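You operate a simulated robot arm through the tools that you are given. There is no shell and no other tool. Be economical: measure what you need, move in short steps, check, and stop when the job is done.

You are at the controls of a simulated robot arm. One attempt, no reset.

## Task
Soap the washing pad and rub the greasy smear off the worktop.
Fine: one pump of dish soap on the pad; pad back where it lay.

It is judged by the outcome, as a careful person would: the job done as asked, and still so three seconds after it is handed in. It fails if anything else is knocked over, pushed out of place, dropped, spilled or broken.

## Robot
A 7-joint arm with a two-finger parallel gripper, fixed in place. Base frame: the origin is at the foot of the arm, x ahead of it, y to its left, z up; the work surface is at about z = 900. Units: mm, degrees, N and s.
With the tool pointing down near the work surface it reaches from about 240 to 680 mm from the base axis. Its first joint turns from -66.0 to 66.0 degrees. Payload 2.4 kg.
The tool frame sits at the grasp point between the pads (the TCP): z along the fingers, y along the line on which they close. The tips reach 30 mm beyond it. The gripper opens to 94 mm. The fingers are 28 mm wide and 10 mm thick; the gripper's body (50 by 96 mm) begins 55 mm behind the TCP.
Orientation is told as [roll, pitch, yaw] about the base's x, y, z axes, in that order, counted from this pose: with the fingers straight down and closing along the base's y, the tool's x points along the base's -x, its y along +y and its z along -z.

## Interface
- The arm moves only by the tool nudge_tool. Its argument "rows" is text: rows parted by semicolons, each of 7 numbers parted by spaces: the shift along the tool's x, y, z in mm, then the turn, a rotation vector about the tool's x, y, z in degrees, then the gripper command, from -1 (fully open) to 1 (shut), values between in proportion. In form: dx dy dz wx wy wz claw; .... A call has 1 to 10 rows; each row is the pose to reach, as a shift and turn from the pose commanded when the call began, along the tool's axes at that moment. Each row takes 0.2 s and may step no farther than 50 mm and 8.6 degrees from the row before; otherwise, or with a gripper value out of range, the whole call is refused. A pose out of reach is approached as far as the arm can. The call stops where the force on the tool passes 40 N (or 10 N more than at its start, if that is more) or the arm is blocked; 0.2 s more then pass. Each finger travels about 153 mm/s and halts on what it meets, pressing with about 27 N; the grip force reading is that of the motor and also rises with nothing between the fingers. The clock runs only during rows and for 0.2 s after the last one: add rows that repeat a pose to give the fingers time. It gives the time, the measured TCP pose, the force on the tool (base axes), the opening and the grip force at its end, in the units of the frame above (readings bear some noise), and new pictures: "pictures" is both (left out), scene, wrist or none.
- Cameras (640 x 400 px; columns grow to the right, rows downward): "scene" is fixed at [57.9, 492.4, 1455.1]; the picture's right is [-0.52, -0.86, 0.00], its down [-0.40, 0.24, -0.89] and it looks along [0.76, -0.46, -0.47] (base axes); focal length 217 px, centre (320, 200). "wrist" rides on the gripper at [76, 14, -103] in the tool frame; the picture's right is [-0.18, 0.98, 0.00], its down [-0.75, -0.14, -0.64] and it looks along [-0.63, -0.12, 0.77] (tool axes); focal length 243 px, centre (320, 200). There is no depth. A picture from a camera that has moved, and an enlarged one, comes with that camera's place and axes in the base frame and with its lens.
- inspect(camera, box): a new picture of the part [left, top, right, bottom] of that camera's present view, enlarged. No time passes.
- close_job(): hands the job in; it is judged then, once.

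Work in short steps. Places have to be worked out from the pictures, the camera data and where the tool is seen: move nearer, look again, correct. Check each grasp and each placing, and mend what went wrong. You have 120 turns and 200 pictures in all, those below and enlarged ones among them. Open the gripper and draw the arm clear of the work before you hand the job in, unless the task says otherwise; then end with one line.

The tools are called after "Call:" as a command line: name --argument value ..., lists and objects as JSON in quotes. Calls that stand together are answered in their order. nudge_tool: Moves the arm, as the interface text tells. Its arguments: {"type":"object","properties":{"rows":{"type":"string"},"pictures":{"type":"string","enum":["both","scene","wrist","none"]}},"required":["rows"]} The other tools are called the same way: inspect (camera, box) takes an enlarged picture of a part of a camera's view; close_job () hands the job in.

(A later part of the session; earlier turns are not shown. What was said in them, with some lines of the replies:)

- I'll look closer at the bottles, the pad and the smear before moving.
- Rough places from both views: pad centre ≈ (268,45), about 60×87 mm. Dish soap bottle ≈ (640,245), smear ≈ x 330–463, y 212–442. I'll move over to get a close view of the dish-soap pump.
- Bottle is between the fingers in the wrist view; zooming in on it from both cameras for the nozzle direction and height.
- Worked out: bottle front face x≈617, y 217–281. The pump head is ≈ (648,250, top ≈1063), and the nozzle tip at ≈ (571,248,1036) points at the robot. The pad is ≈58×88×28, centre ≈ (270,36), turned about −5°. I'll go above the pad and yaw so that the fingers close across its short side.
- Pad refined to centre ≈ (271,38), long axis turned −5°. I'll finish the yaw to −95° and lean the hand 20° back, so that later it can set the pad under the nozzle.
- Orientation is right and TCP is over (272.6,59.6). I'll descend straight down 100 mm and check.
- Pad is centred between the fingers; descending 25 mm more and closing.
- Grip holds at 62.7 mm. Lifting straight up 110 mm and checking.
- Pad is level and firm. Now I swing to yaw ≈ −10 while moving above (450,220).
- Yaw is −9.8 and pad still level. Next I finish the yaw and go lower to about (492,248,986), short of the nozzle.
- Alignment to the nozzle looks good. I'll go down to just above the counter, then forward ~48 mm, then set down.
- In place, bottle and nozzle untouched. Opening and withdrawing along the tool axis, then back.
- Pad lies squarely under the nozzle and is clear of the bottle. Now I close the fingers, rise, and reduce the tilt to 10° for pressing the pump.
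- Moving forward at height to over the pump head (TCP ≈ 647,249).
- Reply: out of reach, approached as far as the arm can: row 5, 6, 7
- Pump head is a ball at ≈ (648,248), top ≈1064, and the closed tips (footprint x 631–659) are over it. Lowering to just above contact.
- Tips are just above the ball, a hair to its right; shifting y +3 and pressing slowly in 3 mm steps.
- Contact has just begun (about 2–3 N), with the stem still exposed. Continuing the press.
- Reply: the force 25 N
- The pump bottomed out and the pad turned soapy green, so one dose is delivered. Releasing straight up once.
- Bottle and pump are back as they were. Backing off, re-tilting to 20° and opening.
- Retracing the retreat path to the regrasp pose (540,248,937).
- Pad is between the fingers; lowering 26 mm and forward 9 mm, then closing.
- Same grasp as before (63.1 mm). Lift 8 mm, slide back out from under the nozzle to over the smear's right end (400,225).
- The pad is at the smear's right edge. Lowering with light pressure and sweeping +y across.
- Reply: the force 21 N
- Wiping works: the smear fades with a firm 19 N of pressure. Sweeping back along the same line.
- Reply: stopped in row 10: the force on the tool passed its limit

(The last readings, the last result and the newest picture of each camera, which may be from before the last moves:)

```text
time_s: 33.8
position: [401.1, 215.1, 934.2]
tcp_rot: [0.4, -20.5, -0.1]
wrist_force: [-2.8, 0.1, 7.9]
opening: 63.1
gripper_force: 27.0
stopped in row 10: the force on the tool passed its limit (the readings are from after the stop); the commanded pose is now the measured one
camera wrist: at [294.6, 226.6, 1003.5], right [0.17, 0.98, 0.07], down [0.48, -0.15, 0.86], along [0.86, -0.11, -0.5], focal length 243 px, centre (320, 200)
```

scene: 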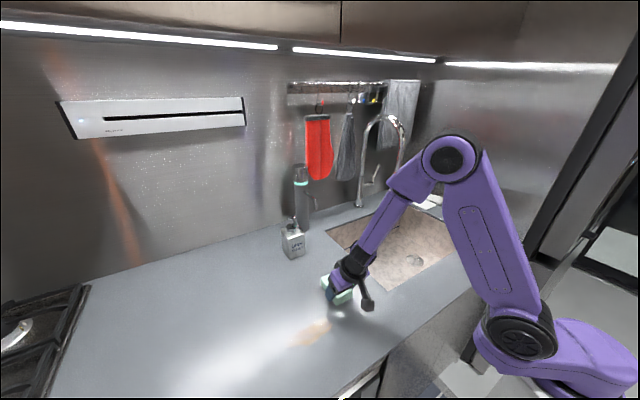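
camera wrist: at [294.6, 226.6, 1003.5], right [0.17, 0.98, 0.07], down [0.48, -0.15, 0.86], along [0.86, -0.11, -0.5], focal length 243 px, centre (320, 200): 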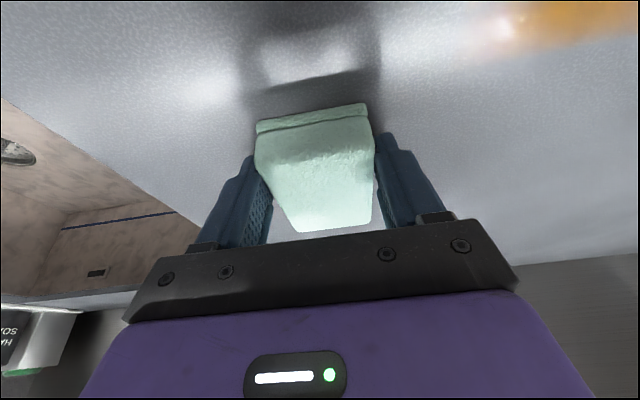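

The far part is clean; only the near strip remains (x ≈ 330–375). I'll ease the pressure, shift 61 mm nearer, and sweep +y.

Call:
nudge_tool --rows "18 0 -9.5 0 0 0 1; 37 0 -16 0 0 0 1; 56.6 0 -22 0 0 0 1; 56.6 30 -22 0 0 0 1; 56.6 60 -22 0 0 0 1; 56.6 90 -22 0 0 0 1; 56.6 120 -22 0 0 0 1; 56.6 150 -22 0 0 0 1; 56.6 180 -22 0 0 0 1; 56.6 210 -22 0 0 0 1"

```text
time_s: 36.0
position: [339.5, 424.0, 937.1]
tcp_rot: [0.2, -20.3, 0.0]
wrist_force: [0.1, -0.4, 0.0]
opening: 62.9
gripper_force: 27.0
camera wrist: at [233.1, 436.7, 1005.5], right [0.17, 0.98, 0.07], down [0.48, -0.14, 0.86], along [0.86, -0.11, -0.5], focal length 243 px, centre (320, 200)
```

scene: 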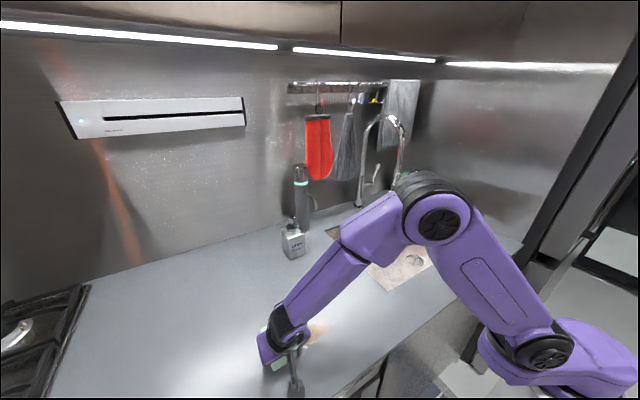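
wrist: 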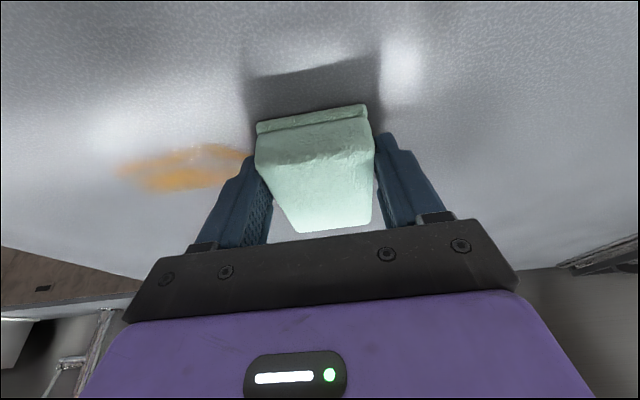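

A patch remains at x≈328–370, y≈294–390, under the pad's range, but contact was too light. Pressing 2 mm lower and sweeping back.

Call:
nudge_tool --rows "0.7 0 1.9 0 0 0 1; 0.7 -25 1.9 0 0 0 1; 0.7 -50 1.9 0 0 0 1; 0.7 -75 1.9 0 0 0 1; 0.7 -100 1.9 0 0 0 1; 0.7 -125 1.9 0 0 0 1; 0.7 -150 1.9 0 0 0 1; 0.7 -175 1.9 0 0 0 1"

```text
time_s: 37.8
position: [339.4, 251.1, 935.4]
tcp_rot: [0.6, -20.6, -0.1]
wrist_force: [3.6, 10.7, 23.8]
opening: 63.2
gripper_force: 27.5
camera wrist: at [233.4, 262.4, 1002.8], right [0.17, 0.98, 0.07], down [0.48, -0.15, 0.86], along [0.86, -0.11, -0.5], focal length 243 px, centre (320, 200)
```

scene: 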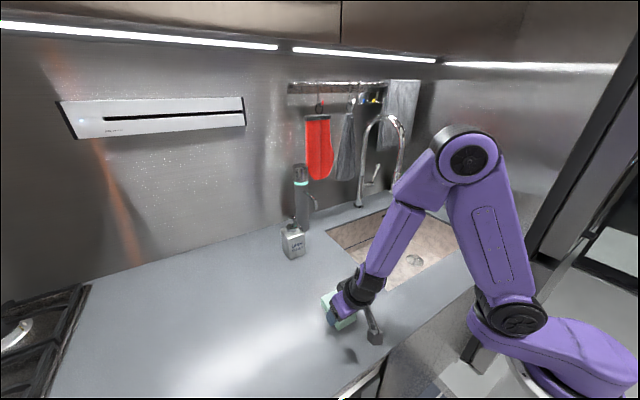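
wrist: 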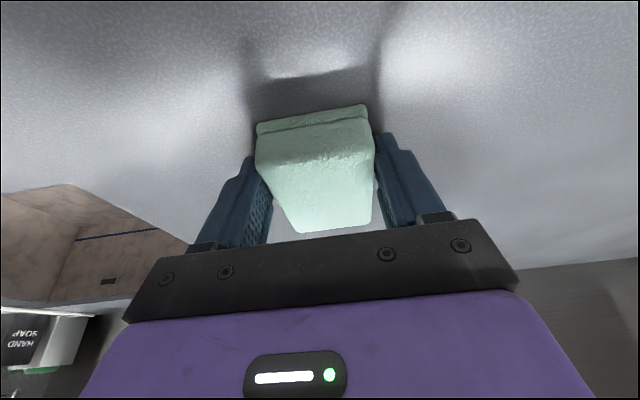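

The worktop looks clean. Lifting the pad 110 mm to inspect for faint residue.

Call:
nudge_tool --rows "-12 0 -34 0 0 0 1; -25 0 -69 0 0 0 1; -37.6 0 -103.4 0 0 0 1; -37.6 0 -103.4 0 0 0 1"

Call:
inspect --camera "scene" --box '[200, 230, 380, 370]'

```text
time_s: 38.8
position: [338.2, 248.2, 1044.1]
tcp_rot: [0.4, -20.2, 0.0]
wrist_force: [-0.6, 0.1, -0.6]
opening: 63.1
gripper_force: 27.2
camera wrist: at [231.7, 261.1, 1112.8], right [0.17, 0.98, 0.07], down [0.48, -0.15, 0.86], along [0.86, -0.11, -0.5], focal length 243 px, centre (320, 200)
```

scene: 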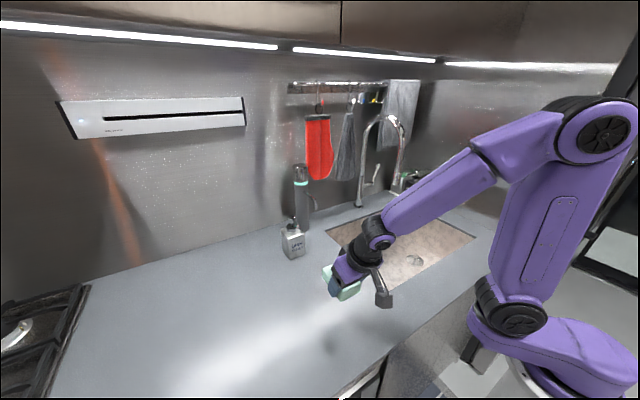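
wrist: 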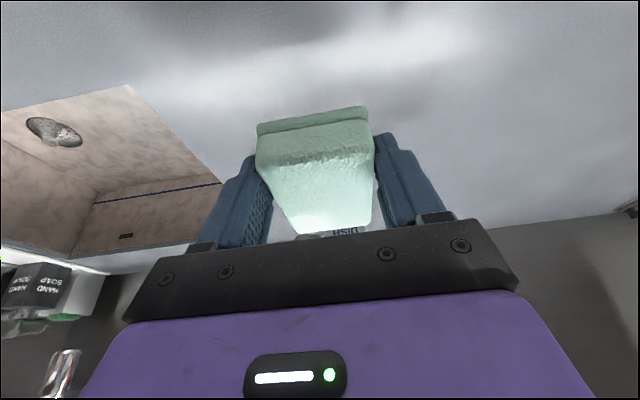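

```text
2.86 times, centred on (290, 300) of scene
camera zoom: at [57.8, 492.4, 1455.1], right [-0.52, -0.86, 0.0], down [-0.4, 0.24, -0.89], along [0.76, -0.46, -0.47], focal length 619 px, centre (406, -86)
```

zoom: 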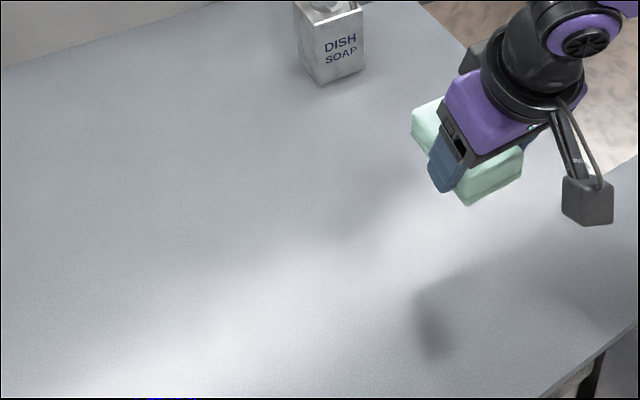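

Worktop is clean. Carrying the pad back: moving above its original spot while turning to yaw −85.

Call:
nudge_tool --rows "6.2 -18.8 -2.3 2.9 0 8 1; 12.4 -37.6 -4.5 5.8 0 16 1; 18.6 -56.4 -6.8 8.7 0 24 1; 24.8 -75.2 -9 11.6 0 32 1; 31 -94 -11.3 14.5 0 40 1; 37.2 -112.8 -13.6 17.4 0 48 1; 43.4 -131.6 -15.8 20.4 0 55.9 1; 49.6 -150.4 -18 23.3 0 63.9 1; 55.8 -169.2 -20.3 26.2 0 71.9 1; 62 -188 -22.6 29.1 0 79.9 1" --pictures "none"

Call:
nudge_tool --rows "0 0 0 1.7 0 4.7 1; 0 0 0 3.4 0 9.4 1; 0 0 0 3.4 0 9.4 1; 0 0 0 3.4 0 9.4 1"

```text
time_s: 41.0
position: [273.3, 59.8, 1043.6]
tcp_rot: [0.3, -19.7, -85.3]
wrist_force: [0.4, -1.1, -0.4]
opening: 63.0
gripper_force: 26.9
```

```text
time_s: 42.0
position: [273.4, 60.6, 1043.7]
tcp_rot: [0.4, -19.6, -95.1]
wrist_force: [-0.3, -0.5, -0.4]
opening: 63.1
gripper_force: 27.6
camera wrist: at [297.1, 164.0, 1112.4], right [0.96, -0.26, 0.07], down [-0.19, -0.48, 0.86], along [-0.19, -0.84, -0.51], focal length 243 px, centre (320, 200)
```

scene: 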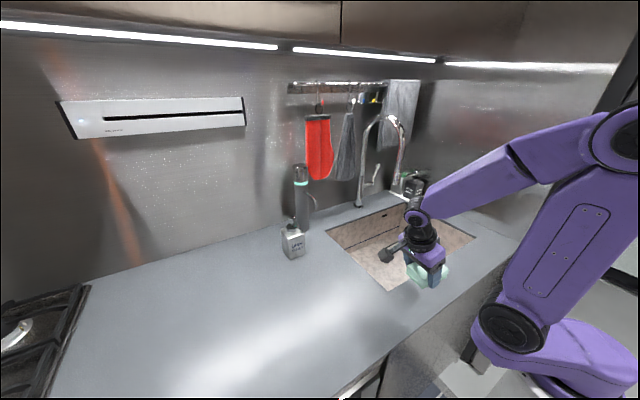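
wrist: 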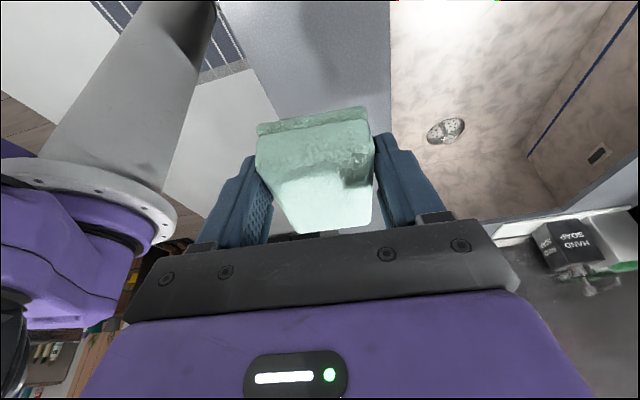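

Pose matches the pick pose (272,60, yaw −95). Lowering 106 mm to set the pad down.

Call:
nudge_tool --rows "10 -0.7 27 0 -0.3 0 1; 20 -0.7 55 0 -0.3 0 1; 30 -0.7 82.5 0 -0.3 0 1; 34.2 -0.7 94 0 -0.3 0 1; 36 -0.7 99 0 -0.3 0 1; 36 -0.7 99 0 -0.3 0 1" --pictures "wrist"

```text
time_s: 43.4
position: [273.6, 60.6, 937.9]
tcp_rot: [0.4, -19.9, -95.1]
wrist_force: [0.8, -0.4, -0.4]
opening: 63.0
gripper_force: 26.8
camera wrist: at [298.4, 163.8, 1006.0], right [0.96, -0.26, 0.07], down [-0.19, -0.47, 0.86], along [-0.19, -0.84, -0.51], focal length 243 px, centre (320, 200)
```

wrist: 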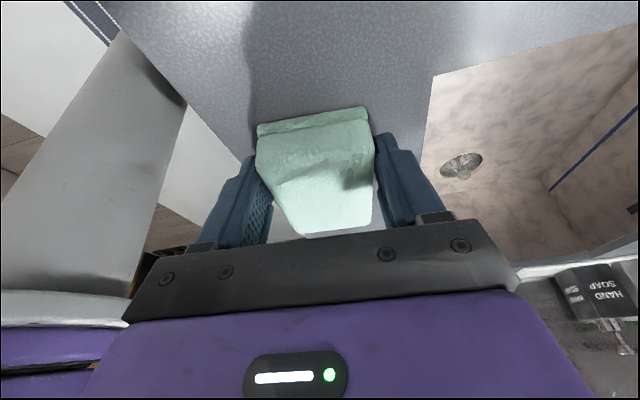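

Almost touching (z 937.9 against 936.5 at pick). One more millimetre down, then open and lift clear.

Call:
nudge_tool --rows "0.5 -0.8 1.3 0 0 0 1; 0.5 -0.8 1.3 0 0 0 1; 0.5 -0.8 1.3 0 0 0 0; 0.5 -0.8 1.3 0 0 0 -1; 0.5 -0.8 1.3 0 0 0 -1; -8 -0.8 -22 0 0 0 -1; -22 -0.8 -60 0 0 0 -1; -36 -0.8 -100 0 0 0 -1; -36 -0.8 -100 0 0 0 -1"

Call:
inspect --camera "scene" --box '[380, 265, 460, 335]'

```text
time_s: 45.4
position: [273.0, 62.1, 1042.4]
tcp_rot: [0.3, -20.0, -95.1]
wrist_force: [-0.4, 0.0, 0.0]
opening: 94.0
gripper_force: 0.0
camera wrist: at [296.9, 165.6, 1111.4], right [0.96, -0.26, 0.07], down [-0.19, -0.48, 0.86], along [-0.19, -0.84, -0.51], focal length 243 px, centre (320, 200)
```

scene: 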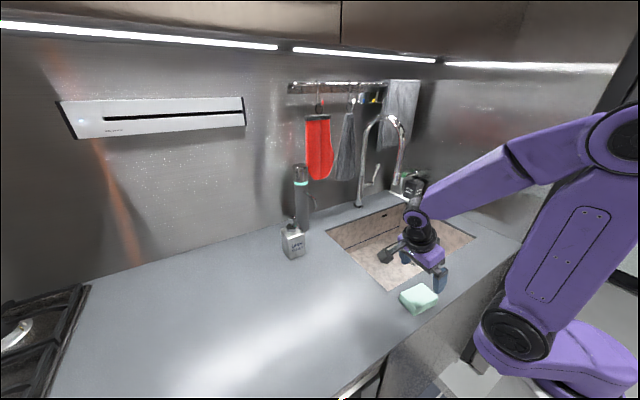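
wrist: 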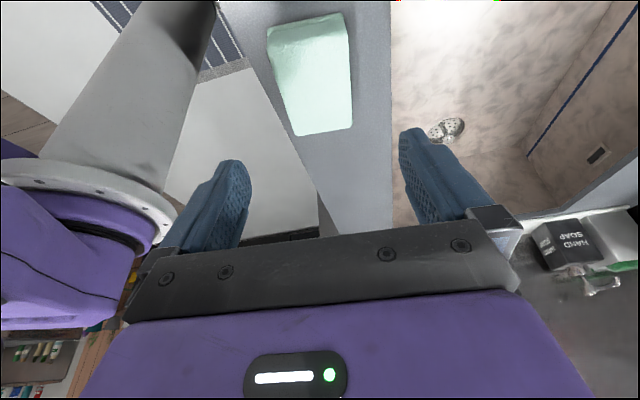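

```text
5.71 times, centred on (420, 300) of scene
camera zoom: at [57.8, 492.4, 1455.1], right [-0.52, -0.86, 0.0], down [-0.4, 0.24, -0.89], along [0.76, -0.46, -0.47], focal length 1239 px, centre (-251, -371)
```

zoom: 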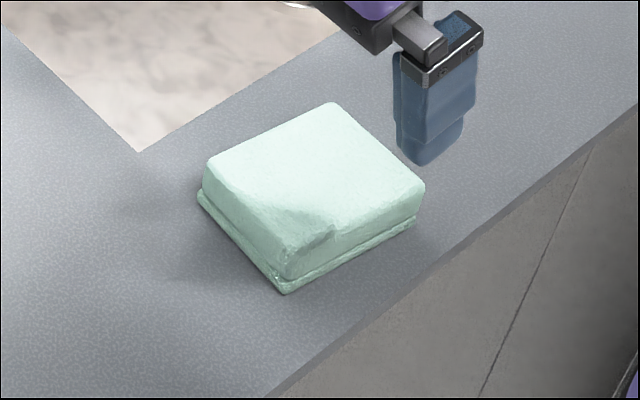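

Pad is back within about 2 mm of its original corners. Withdrawing up and untwisting to check the worktop from above.

Call:
nudge_tool --rows "-15 0 -42 0 0 0 -1; -5 10 -60 -2.9 0 -8 -1; 0 20 -80 -5.8 0 -16 -1; 3 30 -105 -8.7 0 -24 -1; 6 40 -125 -11.6 0 -32 -1; 9 48 -150 -14.5 0 -40 -1; 12 56 -170 -17.4 0 -48 -1; 15 63 -190 -20.4 0 -55.9 -1; 18 70 -210 -23.3 0 -63.9 -1; 20 75 -228 -26.2 0 -71.9 -1"

Call:
nudge_tool --rows "0 0 0 -2.6 0 -7.4 -1; 0 0 0 -5 0 -15 -1; 0 0 0 -4 6 -16 -1; 0 0 0 -3 13 -16 -1; 0 0 0 -2.8 20 -16 -1; 0 0 0 -2.8 20 -16 -1"

Call:
inspect --camera "scene" --box '[200, 220, 380, 370]'

```text
time_s: 47.6
position: [353.3, 152.6, 1252.5]
tcp_rot: [0.2, -20.4, -18.4]
wrist_force: [-0.1, 0.5, -0.9]
opening: 94.0
gripper_force: 0.0
camera wrist: at [257.2, 197.5, 1320.3], right [0.47, 0.88, 0.07], down [0.41, -0.29, 0.86], along [0.78, -0.38, -0.5], focal length 243 px, centre (320, 200)
```

scene: 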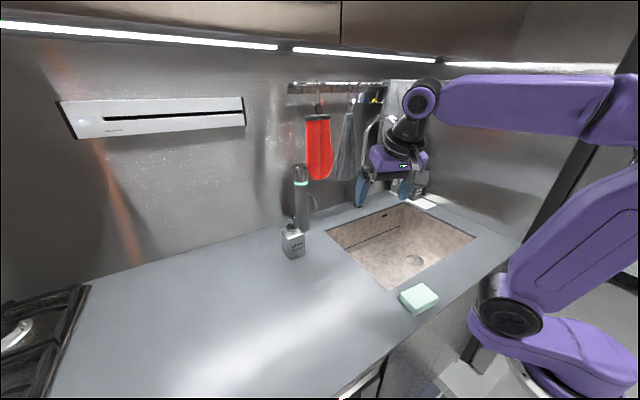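
wrist: 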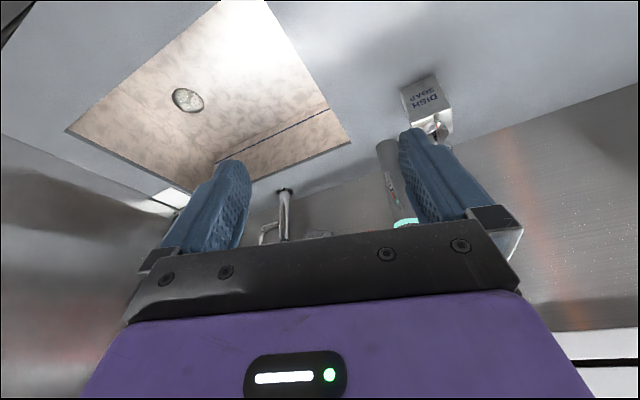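

```text
time_s: 49.0
position: [354.8, 150.5, 1252.0]
tcp_rot: [0.1, -0.2, -2.1]
wrist_force: [0.6, -0.3, -0.3]
opening: 94.0
gripper_force: 0.0
camera wrist: at [279.1, 167.3, 1352.6], right [0.22, 0.97, 0.0], down [0.75, -0.17, 0.64], along [0.63, -0.14, -0.77], focal length 243 px, centre (320, 200)
```

scene: 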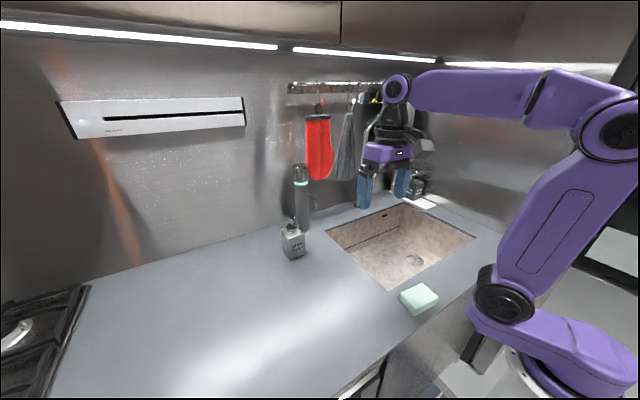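
wrist: 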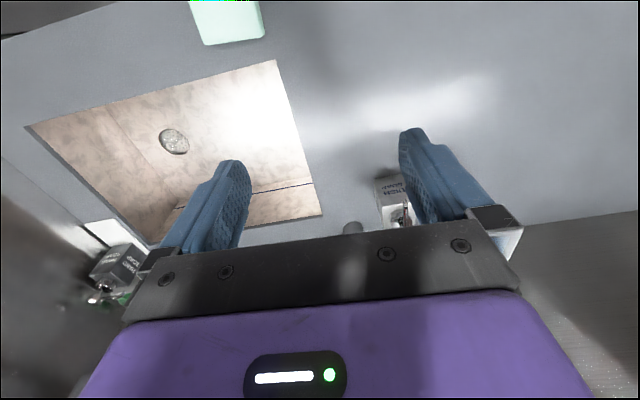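

```text
2.67 times, centred on (290, 295) of scene
camera zoom: at [57.9, 492.4, 1455.1], right [-0.52, -0.86, 0.0], down [-0.4, 0.24, -0.89], along [0.76, -0.46, -0.47], focal length 578 px, centre (400, -53)
```

zoom: 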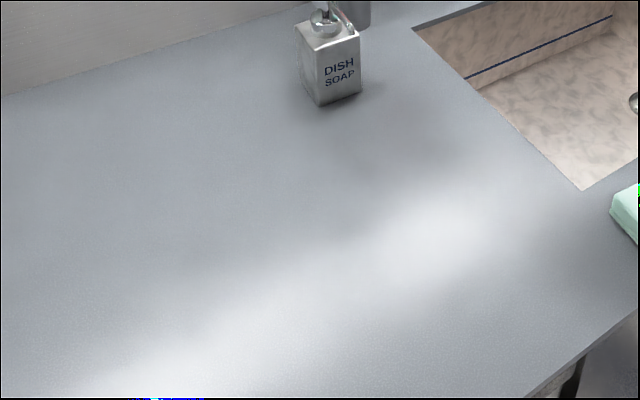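

Both cameras show no trace of the smear. The pad is back, the bottle is undisturbed, and the arm is clear with the gripper open. Handing in.

Call:
close_job

```text
The job is handed in.
```

The pad got one pump of dish soap, the greasy smear is rubbed off with no trace visible in either camera, and the pad is back within about 2 mm of where it lay.
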